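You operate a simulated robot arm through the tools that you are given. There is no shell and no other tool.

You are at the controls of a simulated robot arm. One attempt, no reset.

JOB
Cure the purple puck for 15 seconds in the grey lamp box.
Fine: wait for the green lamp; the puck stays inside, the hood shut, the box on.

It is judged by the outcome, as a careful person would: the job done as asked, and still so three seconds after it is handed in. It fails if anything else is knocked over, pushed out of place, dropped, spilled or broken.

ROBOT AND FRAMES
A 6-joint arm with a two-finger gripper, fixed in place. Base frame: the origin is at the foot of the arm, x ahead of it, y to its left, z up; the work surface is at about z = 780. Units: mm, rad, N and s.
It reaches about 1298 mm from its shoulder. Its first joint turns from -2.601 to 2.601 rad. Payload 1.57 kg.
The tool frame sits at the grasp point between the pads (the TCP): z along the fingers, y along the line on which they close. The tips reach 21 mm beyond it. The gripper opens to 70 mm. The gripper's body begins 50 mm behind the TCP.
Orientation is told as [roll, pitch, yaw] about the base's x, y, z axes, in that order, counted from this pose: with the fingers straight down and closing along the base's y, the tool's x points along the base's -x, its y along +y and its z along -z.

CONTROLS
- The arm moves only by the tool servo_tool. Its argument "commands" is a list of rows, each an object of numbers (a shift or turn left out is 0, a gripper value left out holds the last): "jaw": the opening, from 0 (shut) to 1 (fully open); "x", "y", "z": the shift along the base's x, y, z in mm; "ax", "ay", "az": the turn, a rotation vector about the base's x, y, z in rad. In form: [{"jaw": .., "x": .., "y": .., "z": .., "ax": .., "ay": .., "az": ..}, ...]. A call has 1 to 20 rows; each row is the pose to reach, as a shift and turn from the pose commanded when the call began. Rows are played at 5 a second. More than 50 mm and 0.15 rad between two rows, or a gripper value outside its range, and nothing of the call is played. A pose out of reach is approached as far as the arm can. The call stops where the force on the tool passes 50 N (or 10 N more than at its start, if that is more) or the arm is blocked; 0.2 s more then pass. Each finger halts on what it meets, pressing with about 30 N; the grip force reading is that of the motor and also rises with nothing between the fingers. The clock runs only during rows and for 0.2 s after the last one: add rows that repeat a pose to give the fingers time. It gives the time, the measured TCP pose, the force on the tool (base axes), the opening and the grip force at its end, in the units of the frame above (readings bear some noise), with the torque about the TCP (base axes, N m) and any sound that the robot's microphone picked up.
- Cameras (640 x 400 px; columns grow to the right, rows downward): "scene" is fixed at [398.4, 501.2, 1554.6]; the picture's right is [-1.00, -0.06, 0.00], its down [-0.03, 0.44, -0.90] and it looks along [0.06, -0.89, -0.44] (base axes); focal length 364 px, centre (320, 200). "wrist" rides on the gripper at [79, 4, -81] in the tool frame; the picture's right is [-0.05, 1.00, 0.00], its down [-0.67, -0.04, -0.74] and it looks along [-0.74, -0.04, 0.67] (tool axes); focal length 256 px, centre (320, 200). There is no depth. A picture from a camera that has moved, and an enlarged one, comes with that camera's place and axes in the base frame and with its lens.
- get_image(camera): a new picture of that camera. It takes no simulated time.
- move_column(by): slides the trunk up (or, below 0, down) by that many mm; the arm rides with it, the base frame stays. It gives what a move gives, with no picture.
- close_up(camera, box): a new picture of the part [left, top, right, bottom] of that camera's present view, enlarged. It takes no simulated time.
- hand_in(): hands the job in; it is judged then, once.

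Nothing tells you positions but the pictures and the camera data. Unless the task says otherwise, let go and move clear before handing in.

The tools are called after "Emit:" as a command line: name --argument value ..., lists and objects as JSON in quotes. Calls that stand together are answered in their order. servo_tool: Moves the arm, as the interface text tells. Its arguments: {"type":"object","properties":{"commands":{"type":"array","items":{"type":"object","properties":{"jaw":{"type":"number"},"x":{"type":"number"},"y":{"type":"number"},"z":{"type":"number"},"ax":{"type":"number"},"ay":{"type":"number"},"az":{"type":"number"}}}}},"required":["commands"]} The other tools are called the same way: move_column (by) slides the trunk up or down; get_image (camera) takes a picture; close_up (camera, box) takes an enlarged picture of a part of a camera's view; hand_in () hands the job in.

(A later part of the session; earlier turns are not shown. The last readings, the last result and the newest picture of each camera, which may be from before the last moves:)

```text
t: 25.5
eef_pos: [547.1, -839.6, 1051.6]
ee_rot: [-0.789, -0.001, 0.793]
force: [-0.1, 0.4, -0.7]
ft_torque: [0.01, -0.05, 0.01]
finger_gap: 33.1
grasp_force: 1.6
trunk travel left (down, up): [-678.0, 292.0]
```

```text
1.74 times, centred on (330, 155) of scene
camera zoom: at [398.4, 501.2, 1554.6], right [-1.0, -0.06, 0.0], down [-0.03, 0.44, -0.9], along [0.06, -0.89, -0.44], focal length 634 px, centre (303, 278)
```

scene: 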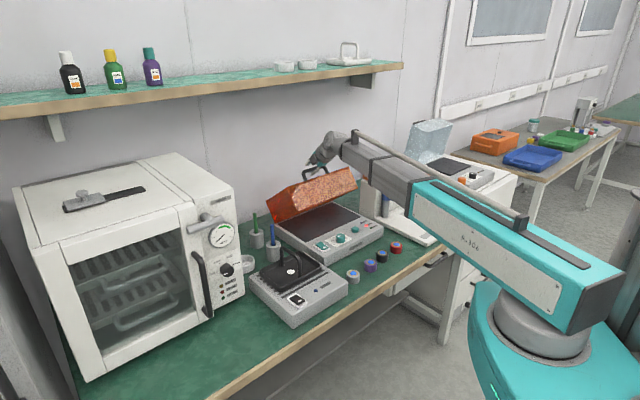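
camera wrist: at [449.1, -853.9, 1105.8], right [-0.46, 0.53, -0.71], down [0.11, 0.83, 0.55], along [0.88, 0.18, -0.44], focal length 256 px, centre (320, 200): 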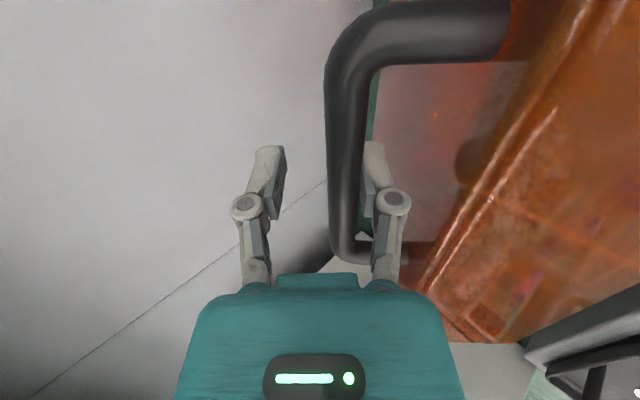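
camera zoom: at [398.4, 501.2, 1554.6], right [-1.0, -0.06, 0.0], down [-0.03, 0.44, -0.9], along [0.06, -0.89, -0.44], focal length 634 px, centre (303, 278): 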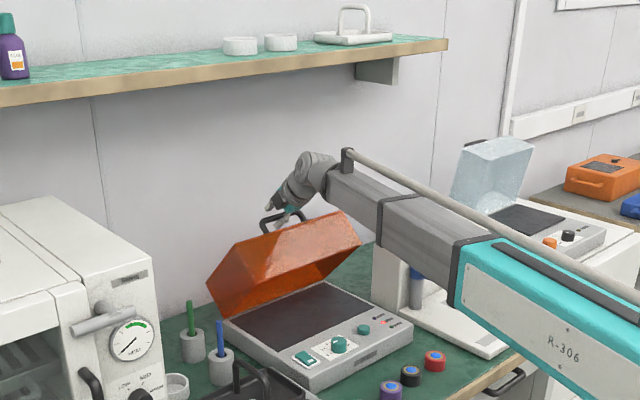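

Hood at about 46° and nothing strains. For the second half I'll make the fingers steeper so they stay clear of the hood's edge: up 10, then back 25 while reducing the tilt by 10°.

Emit:
move_column --by 10

Emit:
servo_tool --commands '[{"jaw": 0.45, "x": 5.9, "y": -5.8, "z": -6.4, "ax": 0.041, "ay": 0.0414}, {"x": 11.9, "y": -11.7, "z": -13.5, "ax": 0.0816, "ay": 0.0829}, {"x": 17.8, "y": -17.5, "z": -21.4, "ax": 0.1224, "ay": 0.1243}, {"x": 17.8, "y": -17.5, "z": -21.4, "ax": 0.1224, "ay": 0.1243}]'

Emit:
get_image --camera "wrist"

Emit:
close_up --camera "scene" --box '[240, 40, 420, 270]'

```text
t: 26.1
eef_pos: [547.4, -839.7, 1061.9]
ee_rot: [-0.789, 0.0, 0.792]
force: [-0.2, 1.2, -0.9]
ft_torque: [-0.04, -0.05, 0.04]
finger_gap: 33.6
grasp_force: 1.4
trunk travel left (down, up): [-688.0, 282.0]
```

```text
t: 27.1
eef_pos: [564.3, -857.3, 1040.5]
ee_rot: [-0.612, 0.0, 0.792]
force: [-0.9, 0.0, -0.1]
ft_torque: [-0.02, -0.01, 0.0]
finger_gap: 31.4
grasp_force: 0.1
trunk travel left (down, up): [-688.0, 282.0]
```

```text
taken
camera wrist: at [474.3, -878.6, 1104.6], right [-0.54, 0.61, -0.57], down [0.18, 0.75, 0.63], along [0.82, 0.24, -0.52], focal length 256 px, centre (320, 200)
```

wrist: 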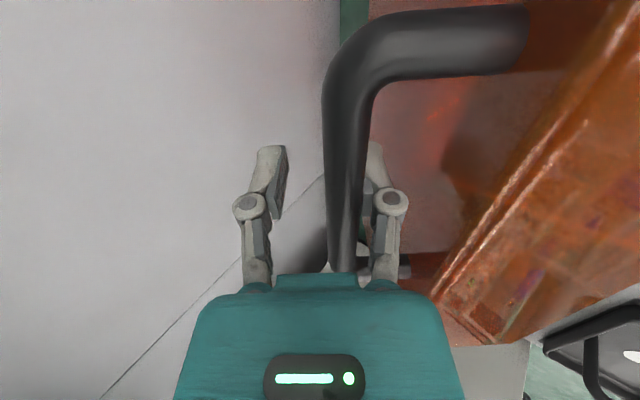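

```text
1.74 times, centred on (330, 155) of scene
camera zoom: at [398.4, 501.2, 1554.6], right [-1.0, -0.06, 0.0], down [-0.03, 0.44, -0.9], along [0.06, -0.89, -0.44], focal length 634 px, centre (303, 278)
```

zoom: 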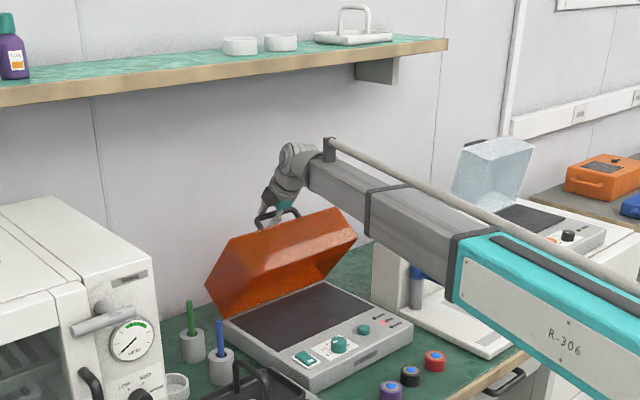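

Everything follows. The wrist stays well below the shelf. Next: up 12, then back 28 with another 10° less tilt.

Emit:
move_column --by 12

Emit:
servo_tool --commands '[{"jaw": 0.45, "x": 6.6, "y": -6.5, "z": -5.3, "ax": 0.041, "ay": 0.0414}, {"x": 13.3, "y": -13.1, "z": -10.8, "ax": 0.0816, "ay": 0.0829}, {"x": 20, "y": -19.7, "z": -16.6, "ax": 0.1224, "ay": 0.1243}, {"x": 20, "y": -19.7, "z": -16.6, "ax": 0.1224, "ay": 0.1243}]'

Emit:
get_image --camera "wrist"

Emit:
close_up --camera "scene" --box '[240, 40, 420, 270]'

```text
t: 27.7
eef_pos: [564.1, -857.5, 1053.2]
ee_rot: [-0.614, 0.001, 0.793]
force: [-1.3, 1.4, 0.3]
ft_torque: [0.0, 0.02, 0.0]
finger_gap: 32.5
grasp_force: 0.5
trunk travel left (down, up): [-700.0, 270.0]
```

```text
t: 28.7
eef_pos: [584.6, -877.5, 1036.9]
ee_rot: [-0.438, -0.001, 0.792]
force: [0.7, -0.1, 0.3]
ft_torque: [-0.03, -0.01, -0.03]
finger_gap: 31.5
grasp_force: 0.1
trunk travel left (down, up): [-700.0, 270.0]
```

```text
taken
camera wrist: at [502.4, -906.9, 1108.1], right [-0.61, 0.67, -0.42], down [0.27, 0.67, 0.69], along [0.75, 0.31, -0.59], focal length 256 px, centre (320, 200)
```

wrist: 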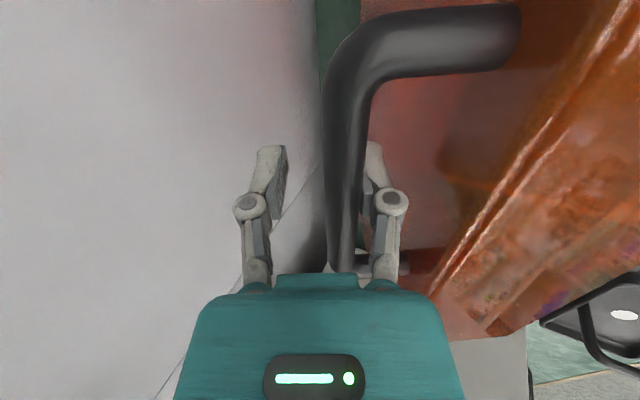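

```text
1.74 times, centred on (330, 155) of scene
camera zoom: at [398.4, 501.2, 1554.6], right [-1.0, -0.06, 0.0], down [-0.03, 0.44, -0.9], along [0.06, -0.89, -0.44], focal length 634 px, centre (303, 278)
```

zoom: 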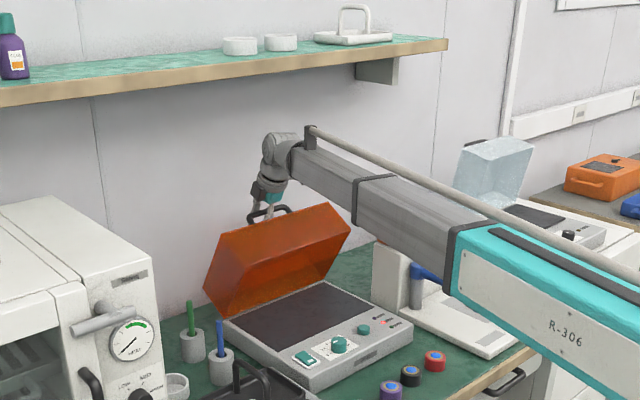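

Hood is near its balance point (~57°). I go back another 30 mm at this tilt, watching which finger the bar rests on.

Emit:
servo_tool --commands '[{"jaw": 0.45, "x": 5.3, "y": -5.3}, {"x": 10.7, "y": -10.5}, {"x": 16, "y": -15.8}, {"x": 21.4, "y": -21}, {"x": 21.4, "y": -21}]'

Emit:
get_image --camera "wrist"

Emit:
close_up --camera "scene" --box '[240, 40, 420, 270]'

```text
t: 29.9
eef_pos: [606.0, -898.2, 1035.9]
ee_rot: [-0.442, 0.0, 0.792]
force: [-1.4, 0.3, -0.3]
ft_torque: [-0.01, 0.0, 0.01]
finger_gap: 31.9
grasp_force: 0.6
trunk travel left (down, up): [-700.0, 270.0]
```

```text
taken
camera wrist: at [524.1, -928.1, 1108.2], right [-0.61, 0.67, -0.42], down [0.27, 0.67, 0.69], along [0.75, 0.31, -0.59], focal length 256 px, centre (320, 200)
```

wrist: 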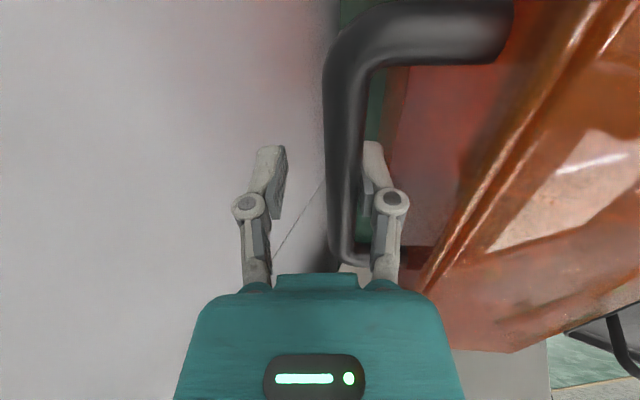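

```text
1.74 times, centred on (330, 155) of scene
camera zoom: at [398.4, 501.2, 1554.6], right [-1.0, -0.06, 0.0], down [-0.03, 0.44, -0.9], along [0.06, -0.89, -0.44], focal length 634 px, centre (303, 278)
```

zoom: 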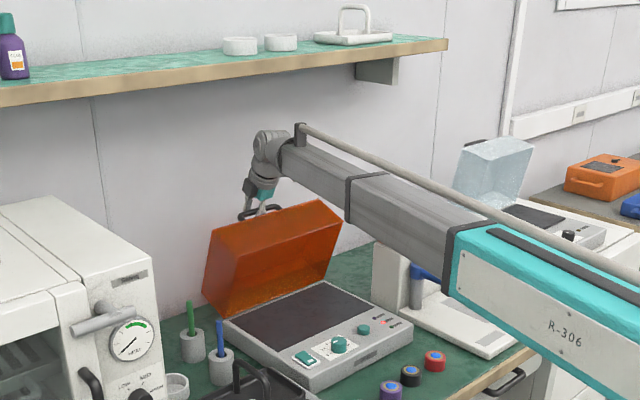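

Still being pushed gently (about 1.5 N), no fall-over yet. Another 25 mm back, checking the wall clearance.

Emit:
servo_tool --commands '[{"jaw": 0.45, "x": 5.9, "y": -5.8}, {"x": 11.9, "y": -11.7}, {"x": 17.8, "y": -17.5}, {"x": 17.8, "y": -17.5}]'

Emit:
get_image --camera "wrist"

Emit:
close_up --camera "scene" --box '[250, 90, 410, 240]'

```text
t: 30.9
eef_pos: [624.3, -915.2, 1037.9]
ee_rot: [-0.44, 0.0, 0.794]
force: [-0.3, 0.0, 0.1]
ft_torque: [0.01, 0.05, 0.0]
finger_gap: 32.0
grasp_force: 0.1
trunk travel left (down, up): [-700.0, 270.0]
```

```text
taken
camera wrist: at [542.3, -945.2, 1108.3], right [-0.61, 0.67, -0.42], down [0.26, 0.67, 0.69], along [0.75, 0.31, -0.59], focal length 256 px, centre (320, 200)
```

wrist: 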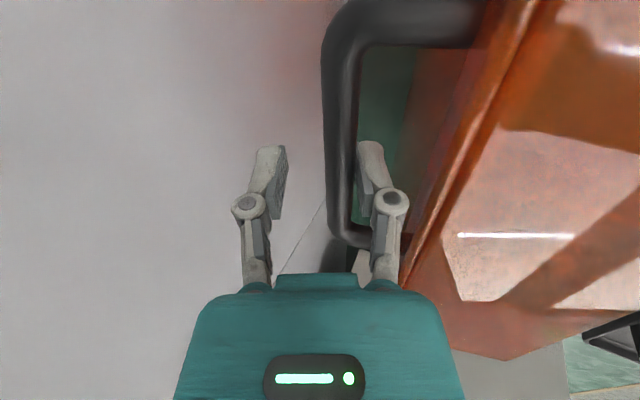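

```text
2.67 times, centred on (330, 165) of scene
camera zoom: at [398.4, 501.2, 1554.6], right [-1.0, -0.06, 0.0], down [-0.03, 0.44, -0.9], along [0.06, -0.89, -0.44], focal length 972 px, centre (293, 293)
```

zoom: 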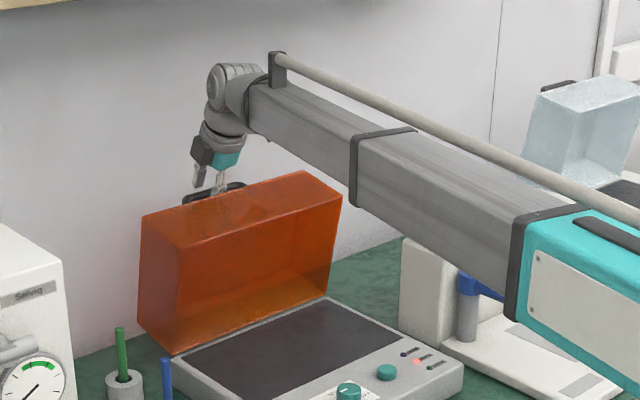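

The hood is near 75°. I lower 6 mm to follow the arc and push back a further 18 mm.

Emit:
move_column --by -6

Emit:
servo_tool --commands '[{"jaw": 0.45, "x": 4.3, "y": -4.2}, {"x": 8.6, "y": -8.4}, {"x": 12.8, "y": -12.6}, {"x": 12.8, "y": -12.6}]'

Emit:
get_image --camera "wrist"

Emit:
close_up --camera "scene" --box '[250, 90, 410, 240]'

```text
t: 31.4
eef_pos: [623.6, -914.9, 1031.1]
ee_rot: [-0.438, -0.001, 0.792]
force: [-0.2, 0.7, -0.2]
ft_torque: [0.03, -0.01, -0.01]
finger_gap: 31.5
grasp_force: 0.0
trunk travel left (down, up): [-694.0, 276.0]
```

```text
t: 32.4
eef_pos: [635.3, -927.2, 1031.2]
ee_rot: [-0.438, 0.0, 0.792]
force: [-14.7, 16.4, -14.1]
ft_torque: [-0.1, -0.02, -0.14]
finger_gap: 47.2
grasp_force: 11.9
trunk travel left (down, up): [-694.0, 276.0]
```

```text
taken
camera wrist: at [553.1, -956.5, 1102.2], right [-0.61, 0.67, -0.42], down [0.27, 0.67, 0.69], along [0.75, 0.31, -0.59], focal length 256 px, centre (320, 200)
```

wrist: 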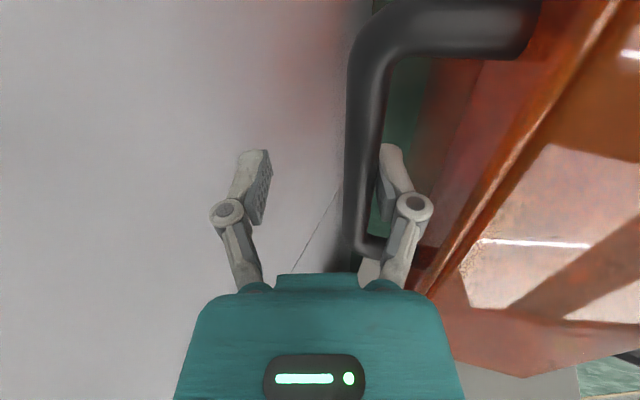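

```text
2.67 times, centred on (330, 165) of scene
camera zoom: at [398.4, 501.2, 1554.6], right [-1.0, -0.06, 0.0], down [-0.03, 0.44, -0.9], along [0.06, -0.89, -0.44], focal length 972 px, centre (293, 293)
```

zoom: 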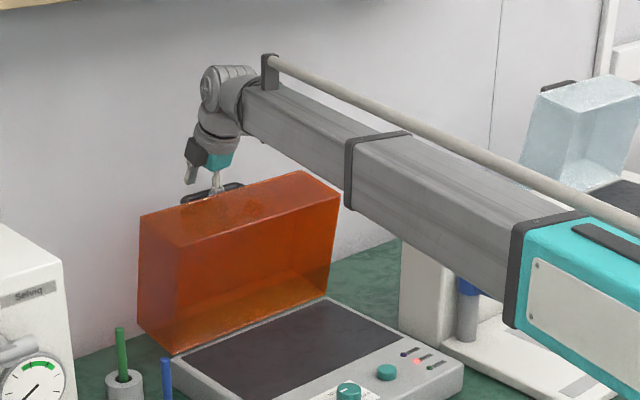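

The hood has reached its open stop (force rose to ~26 N). I back off 15 mm at once and check that the hood stays open.

Emit:
servo_tool --commands '[{"jaw": 0.45, "x": -5.3, "y": 5.3}, {"x": -10.7, "y": 10.5}, {"x": -14.3, "y": 14.1}, {"x": -14.3, "y": 14.1}, {"x": -14.3, "y": 14.1}]'

Emit:
get_image --camera "wrist"

Emit:
close_up --camera "scene" --box '[250, 90, 410, 240]'

```text
t: 33.6
eef_pos: [623.4, -914.4, 1030.7]
ee_rot: [-0.439, 0.0, 0.793]
force: [0.8, -0.3, 0.2]
ft_torque: [0.01, 0.06, -0.01]
finger_gap: 31.1
grasp_force: 0.0
trunk travel left (down, up): [-694.0, 276.0]
```

```text
taken
camera wrist: at [540.5, -943.8, 1102.1], right [-0.61, 0.67, -0.42], down [0.26, 0.67, 0.69], along [0.75, 0.31, -0.59], focal length 256 px, centre (320, 200)
```

wrist: 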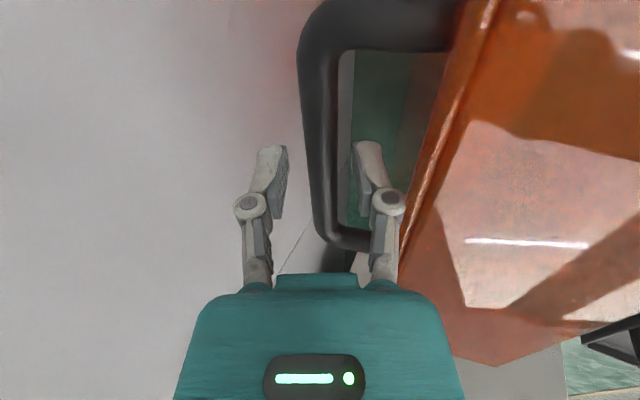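

```text
2.67 times, centred on (330, 165) of scene
camera zoom: at [398.4, 501.2, 1554.6], right [-1.0, -0.06, 0.0], down [-0.03, 0.44, -0.9], along [0.06, -0.89, -0.44], focal length 972 px, centre (293, 293)
```

zoom: 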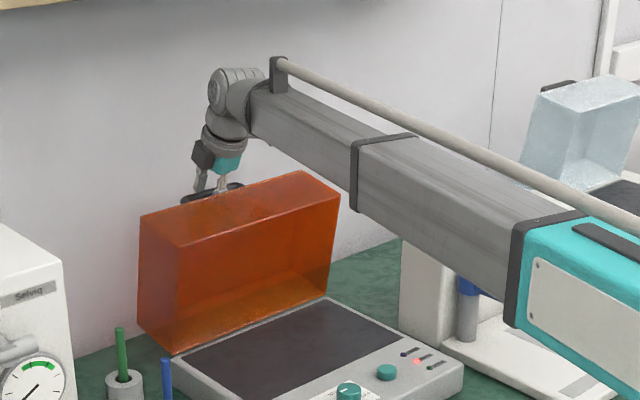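

The hood stands open by itself. I'll remember this pose (TCP ≈ (623.5,-914.5,1031), tilt 0.44) for re-engaging the bar. Now I withdraw: forward 4 mm, then up 45 mm.

Emit:
servo_tool --commands '[{"jaw": 0.45, "x": -2.9, "y": 2.8}, {"x": -2.9, "y": 2.8}]'

Emit:
move_column --by 45

Emit:
get_image --camera "wrist"

Emit:
close_up --camera "scene" --box '[230, 40, 430, 240]'

```text
t: 34.2
eef_pos: [618.9, -910.3, 1030.6]
ee_rot: [-0.439, 0.0, 0.792]
force: [2.2, -2.1, 2.4]
ft_torque: [0.08, 0.09, -0.01]
finger_gap: 29.6
grasp_force: 0.1
trunk travel left (down, up): [-694.0, 276.0]
```

```text
t: 35.1
eef_pos: [620.3, -910.5, 1074.8]
ee_rot: [-0.437, 0.001, 0.792]
force: [-0.3, 0.2, 0.1]
ft_torque: [0.03, 0.0, 0.0]
finger_gap: 31.3
grasp_force: 0.1
trunk travel left (down, up): [-739.0, 231.0]
```

```text
taken
camera wrist: at [537.6, -940.9, 1147.0], right [-0.61, 0.67, -0.42], down [0.27, 0.67, 0.69], along [0.75, 0.31, -0.59], focal length 256 px, centre (320, 200)
```

wrist: 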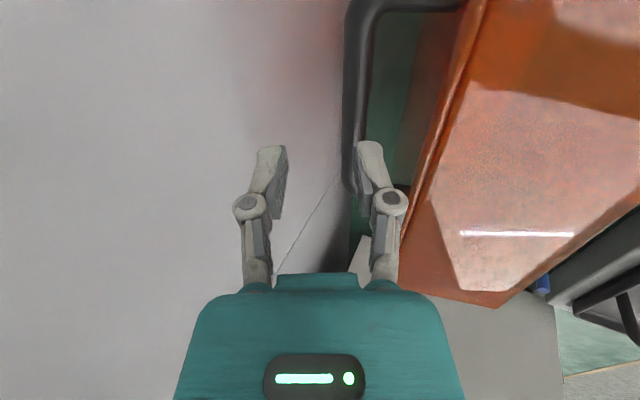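

```text
2.00 times, centred on (330, 140) of scene
camera zoom: at [398.4, 501.2, 1554.6], right [-1.0, -0.06, 0.0], down [-0.03, 0.44, -0.9], along [0.06, -0.89, -0.44], focal length 729 px, centre (300, 320)
```

zoom: 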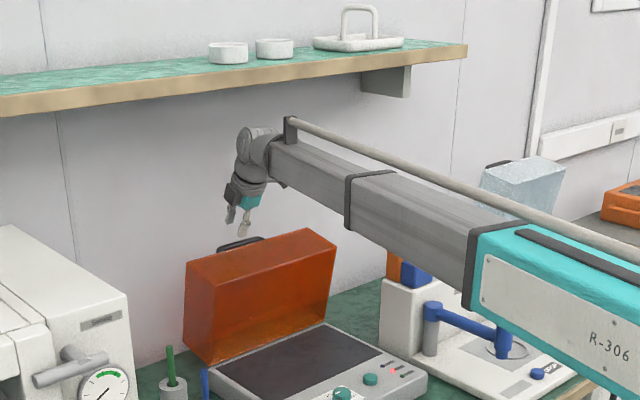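

Clear of the handle, and the hood stays open on its own. I retreat forward over the box, then straighten the tool to vertical.

Emit:
servo_tool --commands '[{"jaw": 0.6, "x": -29, "y": 28}, {"x": -58, "y": 57}, {"x": -87, "y": 86}, {"x": -116, "y": 114}, {"x": -137, "y": 135, "z": -4.3, "ax": 0.0614, "ay": 0.0624}, {"x": -158, "y": 156, "z": -8.4, "ax": 0.1228, "ay": 0.1248}, {"x": -179, "y": 177, "z": -12.2, "ax": 0.184, "ay": 0.187}, {"x": -200, "y": 198, "z": -15.6, "ax": 0.2456, "ay": 0.2496}, {"x": -214, "y": 211, "z": -18.1, "ax": 0.307, "ay": 0.312}, {"x": -214, "y": 211, "z": -18.1, "ax": 0.307, "ay": 0.312}]'

Emit:
get_image --camera "wrist"

Emit:
get_image --camera "scene"

```text
t: 37.3
eef_pos: [405.5, -700.4, 1058.6]
ee_rot: [-0.001, 0.0, 0.791]
force: [-0.5, 0.3, 0.8]
ft_torque: [0.0, 0.0, 0.01]
finger_gap: 42.4
grasp_force: 0.1
out of reach, approached as far as the arm can: row 6, 7
trunk travel left (down, up): [-739.0, 231.0]
```

```text
taken
camera wrist: at [347.5, -753.7, 1139.0], right [-0.67, 0.74, 0.0], down [0.49, 0.45, 0.74], along [0.55, 0.5, -0.67], focal length 256 px, centre (320, 200)
```

wrist: 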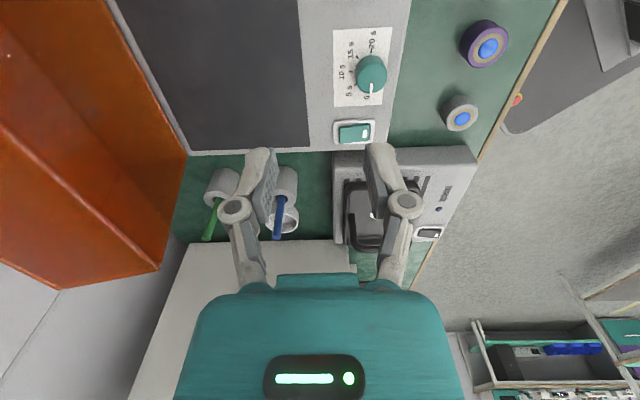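

```text
taken
```

scene: 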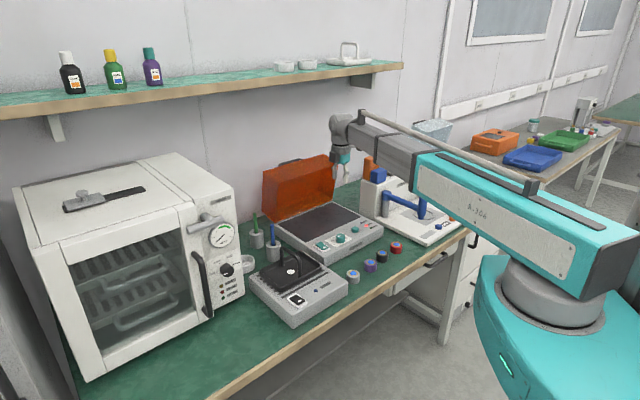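

Stage plate is exposed and the panel is clear. I move the gripper above the dial, and lower to look at it closely before gripping it.

Emit:
servo_tool --commands '[{"jaw": 1, "x": -2, "y": 23}, {"x": -4, "y": 46}, {"x": -5.5, "y": 68}, {"x": -5.5, "y": 68}]'

Emit:
move_column --by -130

Emit:
get_image --camera "wrist"

Emit:
close_up --camera "wrist" --box '[200, 0, 440, 150]'

Emit:
close_up --camera "scene" --box '[270, 150, 430, 270]'

```text
t: 38.3
eef_pos: [400.4, -633.2, 1058.4]
ee_rot: [-0.002, -0.001, 0.792]
force: [-0.5, 0.9, -0.8]
ft_torque: [0.0, -0.02, -0.01]
finger_gap: 70.0
grasp_force: 0.1
trunk travel left (down, up): [-739.0, 231.0]
```

```text
t: 39.9
eef_pos: [399.6, -632.8, 927.8]
ee_rot: [-0.001, 0.002, 0.792]
force: [-0.9, 1.2, 0.2]
ft_torque: [-0.01, -0.01, -0.01]
finger_gap: 70.0
grasp_force: 0.0
trunk travel left (down, up): [-609.0, 361.0]
```

```text
taken
camera wrist: at [342.6, -686.1, 1009.1], right [-0.67, 0.74, 0.0], down [0.49, 0.45, 0.74], along [0.55, 0.5, -0.67], focal length 256 px, centre (320, 200)
```

wrist: 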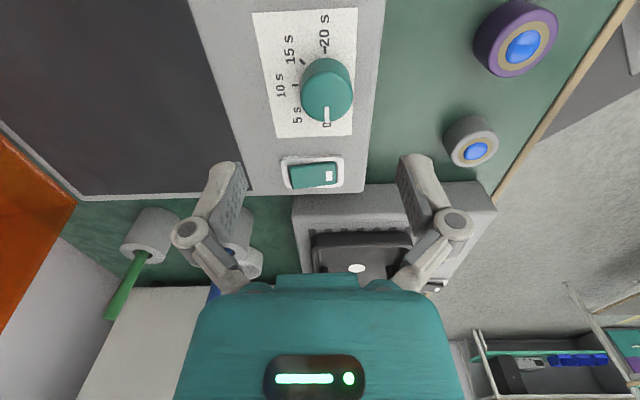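

```text
2.67 times, centred on (320, 75) of wrist
camera zoom: at [342.6, -686.1, 1009.1], right [-0.67, 0.74, 0.0], down [0.49, 0.45, 0.74], along [0.55, 0.5, -0.67], focal length 683 px, centre (320, 533)
```

zoom: 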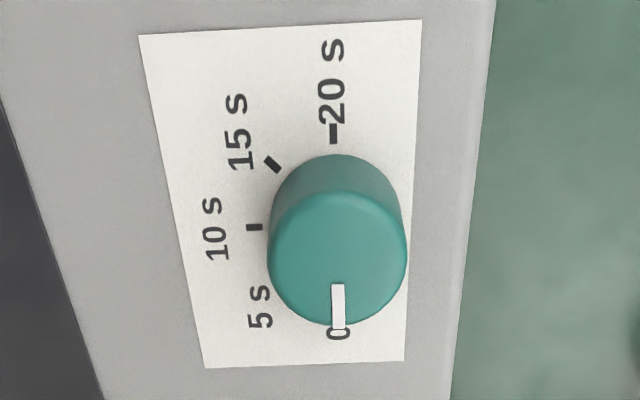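

```text
3.33 times, centred on (350, 210) of scene
camera zoom: at [398.4, 501.2, 1554.6], right [-1.0, -0.06, 0.0], down [-0.03, 0.44, -0.9], along [0.06, -0.89, -0.44], focal length 1215 px, centre (220, 167)
```

zoom: 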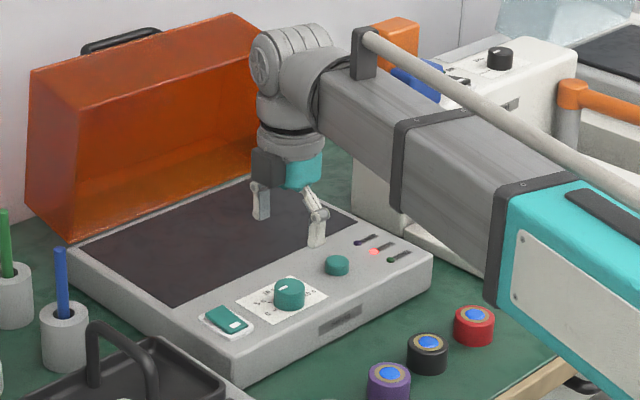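

The box's pointer is at 0; the 15 s tick is 135° clockwise from it. The dial centre measures about (399,-628). I centre over it and lower 52 mm with the fingers open, then check.

Emit:
servo_tool --commands '[{"jaw": 1, "x": -0.9, "y": 4.6}, {"x": -0.9, "y": 4.6}]'

Emit:
move_column --by -52

Emit:
get_image --camera "wrist"

Emit:
close_up --camera "scene" --box '[310, 200, 390, 260]'

```text
t: 40.5
eef_pos: [398.9, -627.5, 927.9]
ee_rot: [-0.002, -0.001, 0.791]
force: [0.3, -0.2, 0.5]
ft_torque: [0.0, -0.06, 0.02]
finger_gap: 70.1
grasp_force: 0.1
trunk travel left (down, up): [-609.0, 361.0]
```

```text
t: 41.4
eef_pos: [398.1, -627.9, 876.0]
ee_rot: [-0.002, -0.001, 0.794]
force: [0.4, 0.3, -0.1]
ft_torque: [0.01, 0.02, 0.0]
finger_gap: 70.1
grasp_force: 0.0
trunk travel left (down, up): [-557.0, 413.0]
```

```text
taken
camera wrist: at [341.7, -681.6, 957.0], right [-0.67, 0.74, 0.0], down [0.49, 0.45, 0.74], along [0.55, 0.5, -0.67], focal length 256 px, centre (320, 200)
```

wrist: 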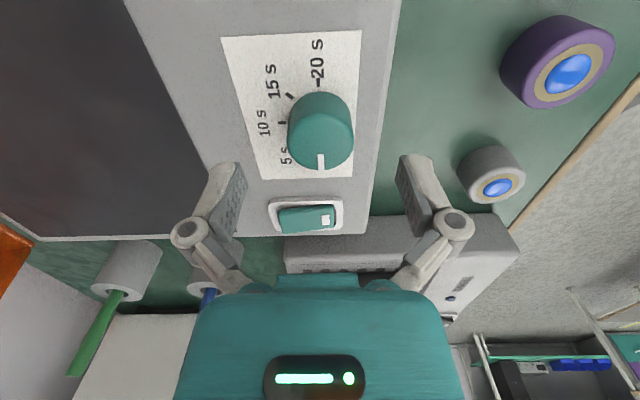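

```text
6.67 times, centred on (350, 230) of scene
camera zoom: at [398.4, 501.2, 1554.6], right [-1.0, -0.06, 0.0], down [-0.03, 0.44, -0.9], along [0.06, -0.89, -0.44], focal length 2430 px, centre (120, 0)
```

zoom: 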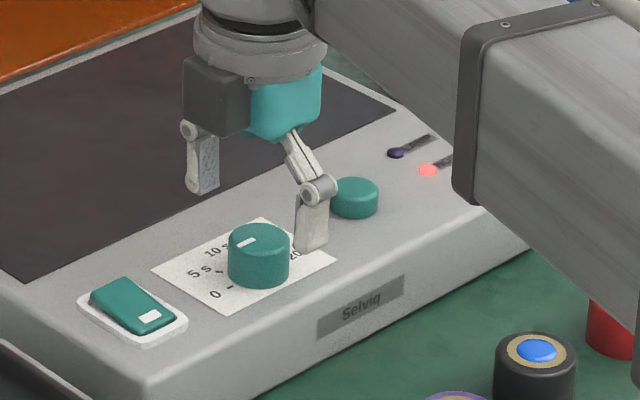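

Fingers are aligned on either side of the dial (column matches the tool centre). I lower 18 mm more so the tips sit beside the dial.

Emit:
move_column --by -18

Emit:
get_image --camera "wrist"

Emit:
close_up --camera "scene" --box '[310, 200, 390, 260]'

```text
t: 42.0
eef_pos: [400.1, -628.8, 857.6]
ee_rot: [-0.004, 0.001, 0.793]
force: [0.7, 0.5, -0.5]
ft_torque: [-0.01, 0.02, 0.0]
finger_gap: 70.0
grasp_force: 0.1
trunk travel left (down, up): [-539.0, 431.0]
```

```text
taken
camera wrist: at [341.7, -681.5, 939.0], right [-0.67, 0.74, 0.0], down [0.49, 0.45, 0.74], along [0.55, 0.5, -0.67], focal length 256 px, centre (320, 200)
```

wrist: 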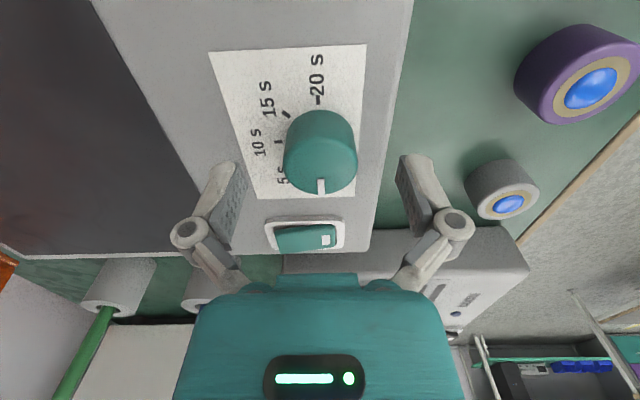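

```text
6.67 times, centred on (350, 230) of scene
camera zoom: at [398.4, 501.2, 1554.6], right [-1.0, -0.06, 0.0], down [-0.03, 0.44, -0.9], along [0.06, -0.89, -0.44], focal length 2430 px, centre (120, 0)
```

zoom: 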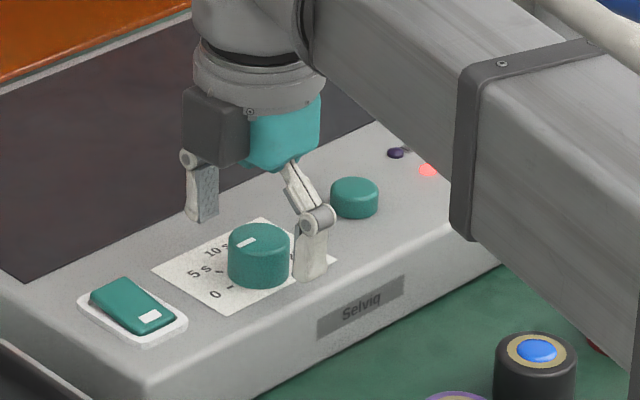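

The dial's centre measures (397.5,-630.3) with its top at z≈850 and diameter ~34 mm. I shift 3.4 mm along to centre, lower 7 mm, and close on it.

Emit:
servo_tool --commands '[{"jaw": 1, "x": -2.4, "y": -2.4}, {"x": -2.4, "y": -2.4}]'

Emit:
move_column --by -7

Emit:
servo_tool --commands '[{"jaw": 0.6}, {"jaw": 0.5}, {"jaw": 0.42}, {"jaw": 0.4}, {"jaw": 0.4}, {"jaw": 0.4}]'

Emit:
get_image --camera "wrist"

```text
t: 42.6
eef_pos: [397.6, -630.5, 857.6]
ee_rot: [-0.001, 0.0, 0.795]
force: [0.0, 0.7, 0.7]
ft_torque: [0.02, -0.02, -0.02]
finger_gap: 69.9
grasp_force: 0.0
trunk travel left (down, up): [-539.0, 431.0]
```

```text
t: 43.2
eef_pos: [396.7, -630.1, 851.3]
ee_rot: [-0.002, 0.001, 0.793]
force: [-0.2, -0.1, 0.3]
ft_torque: [0.04, 0.01, 0.01]
finger_gap: 70.0
grasp_force: 0.0
trunk travel left (down, up): [-532.0, 438.0]
```

```text
t: 44.6
eef_pos: [396.7, -630.1, 850.3]
ee_rot: [0.0, 0.0, 0.792]
force: [-2.4, 3.8, -1.9]
ft_torque: [0.09, 0.12, -0.02]
finger_gap: 33.6
grasp_force: 32.2
trunk travel left (down, up): [-532.0, 438.0]
```

```text
taken
camera wrist: at [339.2, -683.8, 932.1], right [-0.67, 0.74, 0.0], down [0.49, 0.45, 0.74], along [0.55, 0.5, -0.67], focal length 256 px, centre (320, 200)
```

wrist: 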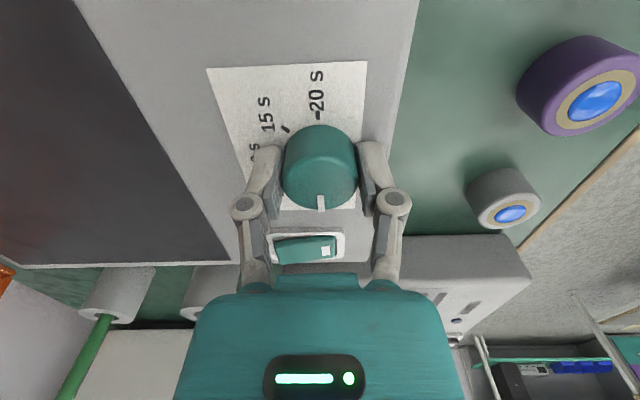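

Firm grip on the dial (33.6 mm, 32 N). I rotate clockwise half the way, 1.18 rad, and check that the pointer follows.

Emit:
servo_tool --commands '[{"jaw": 0.4, "az": -0.131}, {"az": -0.262}, {"az": -0.393}, {"az": -0.524}, {"az": -0.655}, {"az": -0.785}, {"az": -0.916}, {"az": -1.047}, {"az": -1.178}, {"az": -1.178}]'

Emit:
get_image --camera "wrist"

Emit:
close_up --camera "scene" --box '[310, 200, 390, 260]'

```text
t: 46.8
eef_pos: [396.2, -630.4, 851.3]
ee_rot: [-0.001, 0.002, -0.388]
force: [-5.5, 4.5, -3.6]
ft_torque: [-0.13, -0.2, 0.0]
finger_gap: 33.5
grasp_force: 31.8
trunk travel left (down, up): [-532.0, 438.0]
```

```text
taken
camera wrist: at [326.0, -596.3, 932.1], right [0.43, 0.9, 0.0], down [0.6, -0.28, 0.74], along [0.67, -0.32, -0.67], focal length 256 px, centre (320, 200)
```

wrist: 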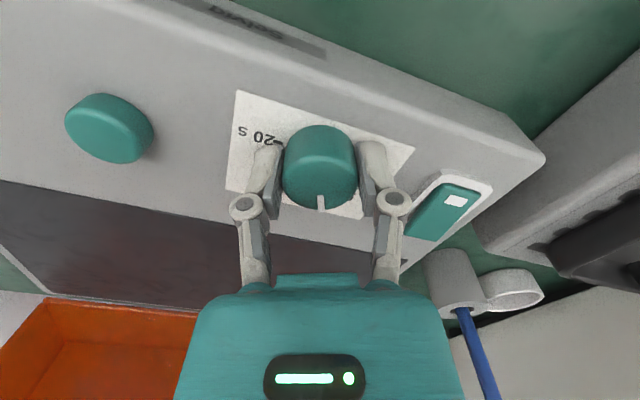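

```text
6.67 times, centred on (350, 230) of scene
camera zoom: at [398.4, 501.2, 1554.6], right [-1.0, -0.06, 0.0], down [-0.03, 0.44, -0.9], along [0.06, -0.89, -0.44], focal length 2430 px, centre (120, 0)
```

zoom: 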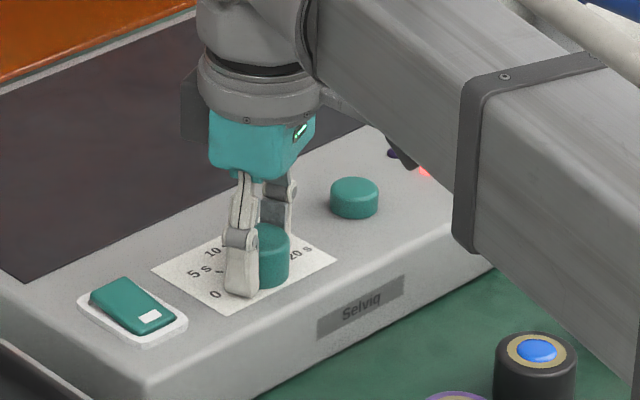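

The pointer turns with the gripper. I continue the second half, another 1.178 rad.

Emit:
servo_tool --commands '[{"jaw": 0.4, "az": -0.131}, {"az": -0.262}, {"az": -0.393}, {"az": -0.524}, {"az": -0.655}, {"az": -0.785}, {"az": -0.916}, {"az": -1.047}, {"az": -1.178}, {"az": -1.178}]'

Emit:
get_image --camera "wrist"

Emit:
close_up --camera "scene" --box '[310, 200, 390, 260]'

```text
t: 49.0
eef_pos: [396.3, -630.6, 851.2]
ee_rot: [-0.002, 0.004, -1.565]
force: [-3.9, 9.2, -6.9]
ft_torque: [0.29, 0.07, 0.0]
finger_gap: 33.7
grasp_force: 31.9
trunk travel left (down, up): [-532.0, 438.0]
```

```text
taken
camera wrist: at [401.7, -550.9, 932.2], right [1.0, -0.05, 0.0], down [-0.03, -0.67, 0.74], along [-0.04, -0.74, -0.67], focal length 256 px, centre (320, 200)
```

wrist: 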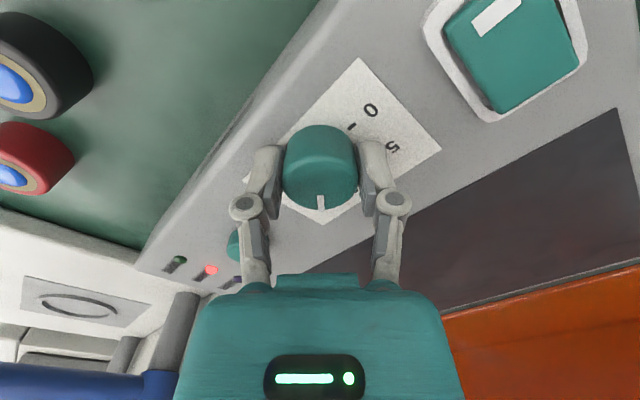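

```text
6.67 times, centred on (350, 230) of scene
camera zoom: at [398.4, 501.2, 1554.6], right [-1.0, -0.06, 0.0], down [-0.03, 0.44, -0.9], along [0.06, -0.89, -0.44], focal length 2430 px, centre (120, 0)
```

zoom: 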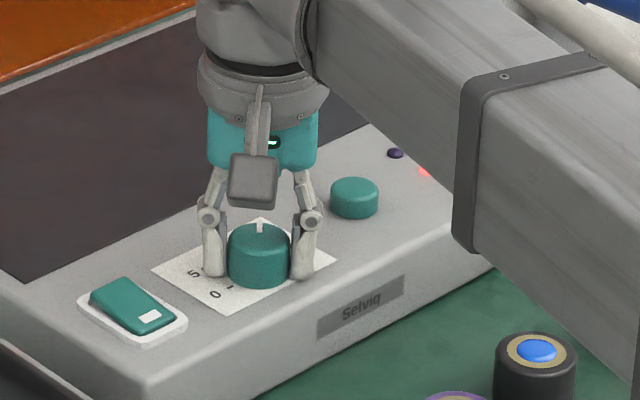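

The pointer now aims between the 10 and 20 marks, as wanted. I open the fingers, raise clear and check the reading.

Emit:
servo_tool --commands '[{"jaw": 0.6}, {"jaw": 0.8}, {"jaw": 1}, {"jaw": 1}, {"jaw": 1}, {"jaw": 1}]'

Emit:
move_column --by 80

Emit:
get_image --camera "wrist"

Emit:
close_up --camera "scene" --box '[310, 200, 390, 260]'

Emit:
close_up --camera "wrist" --box '[240, 0, 480, 150]'

```text
t: 50.4
eef_pos: [397.1, -630.7, 851.1]
ee_rot: [-0.003, -0.001, -1.562]
force: [-0.1, -0.3, -0.5]
ft_torque: [0.02, 0.01, -0.01]
finger_gap: 69.9
grasp_force: 0.1
trunk travel left (down, up): [-532.0, 438.0]
```

```text
t: 51.6
eef_pos: [396.3, -630.6, 930.6]
ee_rot: [-0.002, 0.0, -1.562]
force: [-0.1, 0.6, 0.6]
ft_torque: [-0.01, -0.03, 0.03]
finger_gap: 70.2
grasp_force: 0.0
trunk travel left (down, up): [-612.0, 358.0]
```

```text
taken
camera wrist: at [401.6, -551.3, 1012.0], right [1.0, -0.04, 0.0], down [-0.03, -0.67, 0.74], along [-0.03, -0.74, -0.67], focal length 256 px, centre (320, 200)
```

wrist: 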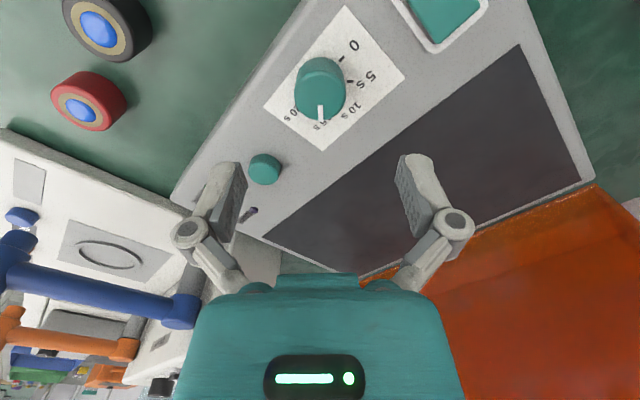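

```text
6.67 times, centred on (350, 230) of scene
camera zoom: at [398.4, 501.2, 1554.6], right [-1.0, -0.06, 0.0], down [-0.03, 0.44, -0.9], along [0.06, -0.89, -0.44], focal length 2430 px, centre (120, 0)
```

zoom: 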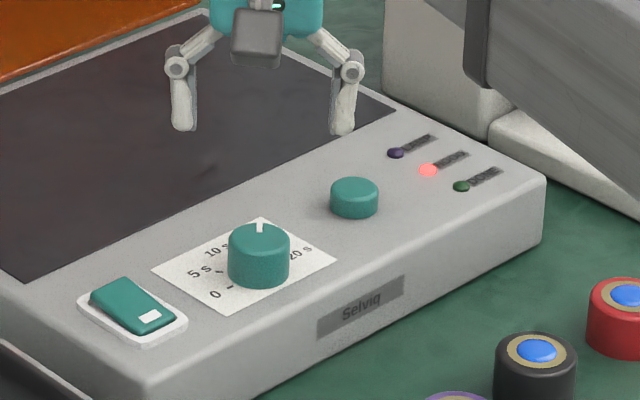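

```text
2.67 times, centred on (360, 75) of wrist
camera zoom: at [401.6, -551.3, 1012.0], right [1.0, -0.04, 0.0], down [-0.03, -0.67, 0.74], along [-0.03, -0.74, -0.67], focal length 683 px, centre (213, 533)
```

zoom: 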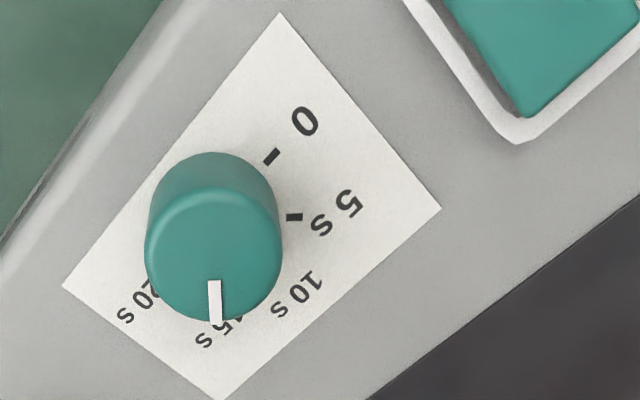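

The dial reads 15 s. Now the purple puck: I turn the gripper back to close along the box's front direction and move above the puck near (290,-540) for a closer look.

Emit:
servo_tool --commands '[{"jaw": 1, "x": -18, "y": 15, "az": 0.131}, {"x": -36, "y": 30, "az": 0.261}, {"x": -54, "y": 45, "az": 0.392}, {"x": -72, "y": 60, "az": 0.523}, {"x": -90, "y": 75, "az": 0.653}, {"x": -106.5, "y": 90, "az": 0.784}, {"x": -106.5, "y": 90, "az": 0.784}]'

Emit:
get_image --camera "wrist"

Emit:
get_image --camera "scene"

Emit:
close_up --camera "wrist" --box '[180, 0, 460, 180]'

```text
t: 53.2
eef_pos: [290.0, -540.5, 929.9]
ee_rot: [-0.001, 0.0, -0.777]
force: [-0.5, 0.0, 0.1]
ft_torque: [0.0, -0.02, -0.01]
finger_gap: 69.9
grasp_force: 0.1
trunk travel left (down, up): [-612.0, 358.0]
```

```text
taken
camera wrist: at [237.8, -482.0, 1012.1], right [0.74, 0.67, 0.0], down [0.45, -0.49, 0.74], along [0.5, -0.55, -0.67], focal length 256 px, centre (320, 200)
```

wrist: 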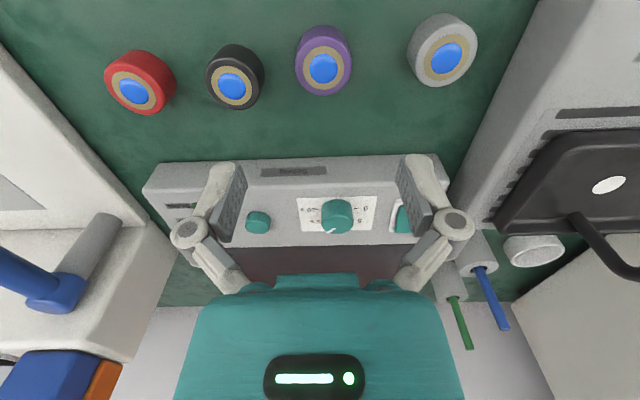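

```text
taken
```

scene: 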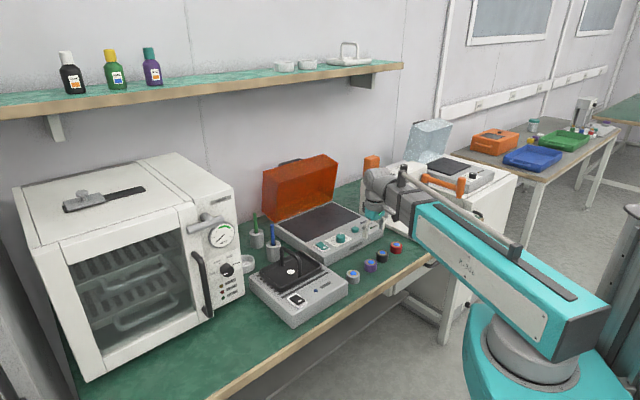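

```text
2.22 times, centred on (320, 90) of wrist
camera zoom: at [237.8, -482.0, 1012.1], right [0.74, 0.67, 0.0], down [0.45, -0.49, 0.74], along [0.5, -0.55, -0.67], focal length 569 px, centre (320, 444)
```

zoom: 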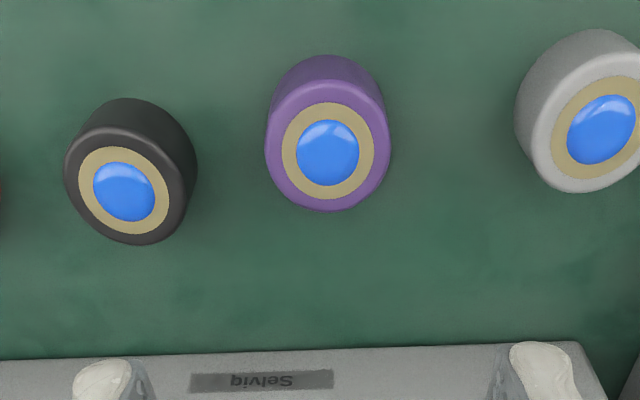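

The purple puck's top is around z≈806, centre near (291.5,-536.5), diameter ~42 mm; the black one is only ~23 mm away, so I open the fingers to ~55 mm. I lower to just above the puck and check the alignment.

Emit:
servo_tool --commands '[{"jaw": 0.78, "x": 1.5, "y": 4}, {"x": 1.5, "y": 4}, {"x": 1.5, "y": 4}]'

Emit:
move_column --by -88

Emit:
get_image --camera "wrist"

Emit:
close_up --camera "scene" --box '[340, 180, 440, 290]'

```text
t: 54.0
eef_pos: [291.8, -536.4, 931.4]
ee_rot: [-0.002, 0.001, -0.778]
force: [0.6, 0.5, 0.7]
ft_torque: [-0.03, 0.0, 0.01]
finger_gap: 54.7
grasp_force: 0.0
trunk travel left (down, up): [-612.0, 358.0]
```

```text
t: 55.2
eef_pos: [291.8, -536.9, 841.9]
ee_rot: [-0.002, 0.001, -0.778]
force: [-1.1, -0.2, -0.2]
ft_torque: [0.02, 0.01, 0.0]
finger_gap: 54.6
grasp_force: 0.1
trunk travel left (down, up): [-524.0, 446.0]
```

```text
taken
camera wrist: at [239.5, -478.0, 924.1], right [0.74, 0.67, 0.0], down [0.45, -0.49, 0.74], along [0.5, -0.55, -0.67], focal length 256 px, centre (320, 200)
```

wrist: 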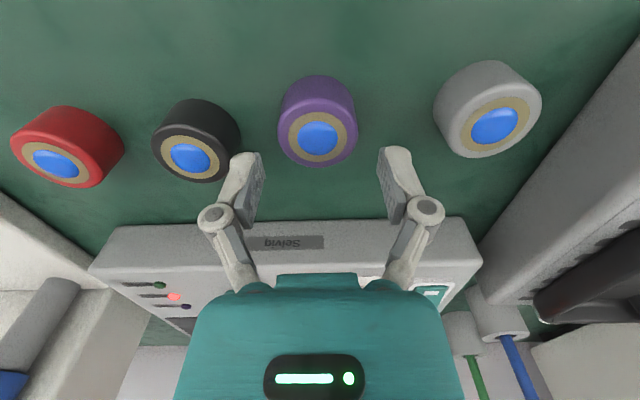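

```text
3.64 times, centred on (390, 235) of scene
camera zoom: at [398.4, 501.2, 1554.6], right [-1.0, -0.06, 0.0], down [-0.03, 0.44, -0.9], along [0.06, -0.89, -0.44], focal length 1325 px, centre (66, 73)
```

zoom: 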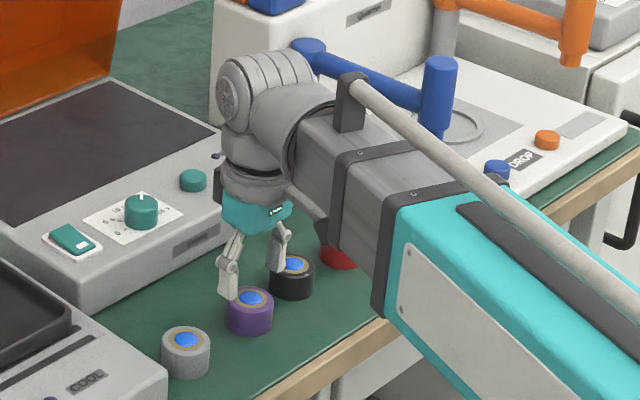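

Puck centre refines to (290.7,-535.5), top z≈811. The neighbouring black puck leaves ~14 mm beside the finger. I nudge 2 mm and descend in two steps.

Emit:
servo_tool --commands '[{"jaw": 0.78, "x": -2, "y": 0.8}, {"x": -2, "y": 0.8}]'

Emit:
move_column --by -24

Emit:
get_image --camera "wrist"

Emit:
close_up --camera "scene" --box '[340, 210, 420, 290]'

```text
t: 55.8
eef_pos: [289.6, -535.8, 841.6]
ee_rot: [-0.003, 0.0, -0.778]
force: [0.3, 0.3, -0.5]
ft_torque: [0.0, -0.01, 0.0]
finger_gap: 54.6
grasp_force: 0.0
trunk travel left (down, up): [-524.0, 446.0]
```

```text
t: 56.5
eef_pos: [290.5, -535.1, 819.7]
ee_rot: [-0.002, 0.0, -0.778]
force: [-0.1, 0.0, 0.5]
ft_torque: [0.01, 0.0, -0.01]
finger_gap: 54.6
grasp_force: 0.0
trunk travel left (down, up): [-500.0, 470.0]
```

```text
taken
camera wrist: at [237.4, -477.2, 900.0], right [0.74, 0.67, 0.0], down [0.45, -0.49, 0.74], along [0.5, -0.55, -0.67], focal length 256 px, centre (320, 200)
```

wrist: 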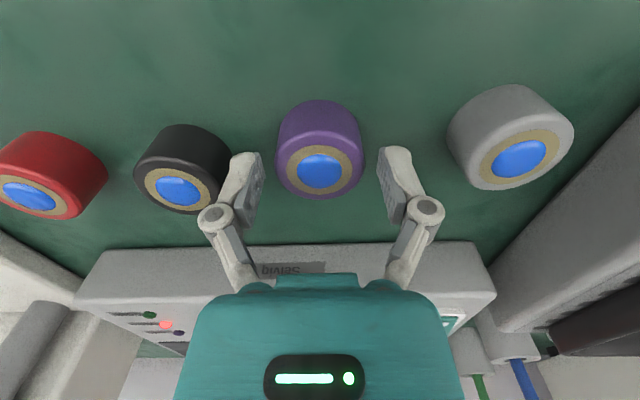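

```text
5.00 times, centred on (380, 250) of scene
camera zoom: at [398.4, 501.2, 1554.6], right [-1.0, -0.06, 0.0], down [-0.03, 0.44, -0.9], along [0.06, -0.89, -0.44], focal length 1822 px, centre (20, -50)
```

zoom: 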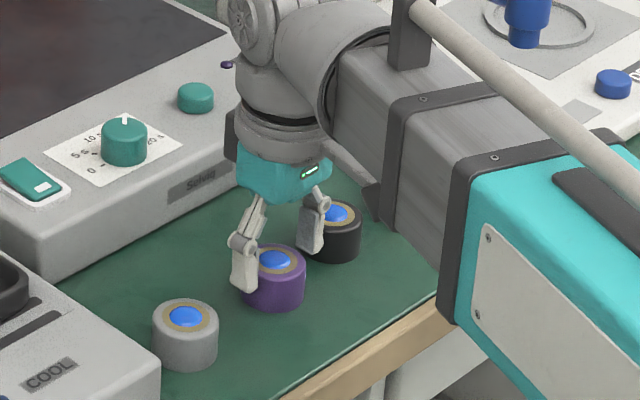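

Aligned around the purple puck only. I lower the last 13 mm and close.

Emit:
move_column --by -13

Emit:
servo_tool --commands '[{"jaw": 0.7}, {"jaw": 0.62}, {"jaw": 0.55}, {"jaw": 0.5}, {"jaw": 0.5}, {"jaw": 0.5}]'

Emit:
get_image --camera "wrist"

```text
t: 57.1
eef_pos: [288.5, -534.8, 806.0]
ee_rot: [-0.001, 0.001, -0.778]
force: [-0.7, -0.5, 0.5]
ft_torque: [-0.01, 0.01, -0.02]
finger_gap: 54.6
grasp_force: 0.0
trunk travel left (down, up): [-487.0, 483.0]
```

```text
t: 58.5
eef_pos: [288.6, -536.4, 806.1]
ee_rot: [-0.001, 0.0, -0.779]
force: [0.5, -0.8, 6.8]
ft_torque: [-0.04, 0.03, -0.02]
finger_gap: 43.2
grasp_force: 30.2
trunk travel left (down, up): [-487.0, 483.0]
```

```text
taken
camera wrist: at [237.4, -477.1, 887.2], right [0.74, 0.67, 0.0], down [0.45, -0.49, 0.74], along [0.5, -0.55, -0.67], focal length 256 px, centre (320, 200)
```

wrist: 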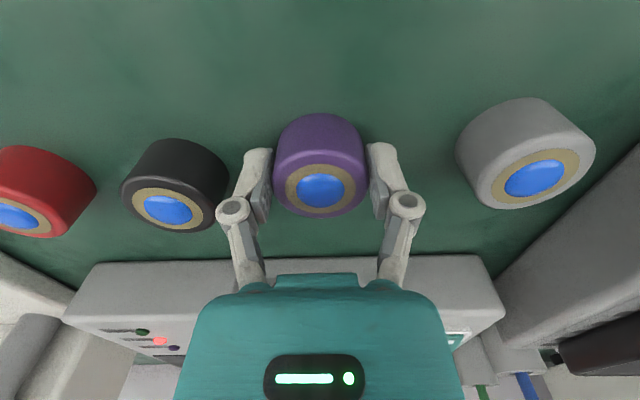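

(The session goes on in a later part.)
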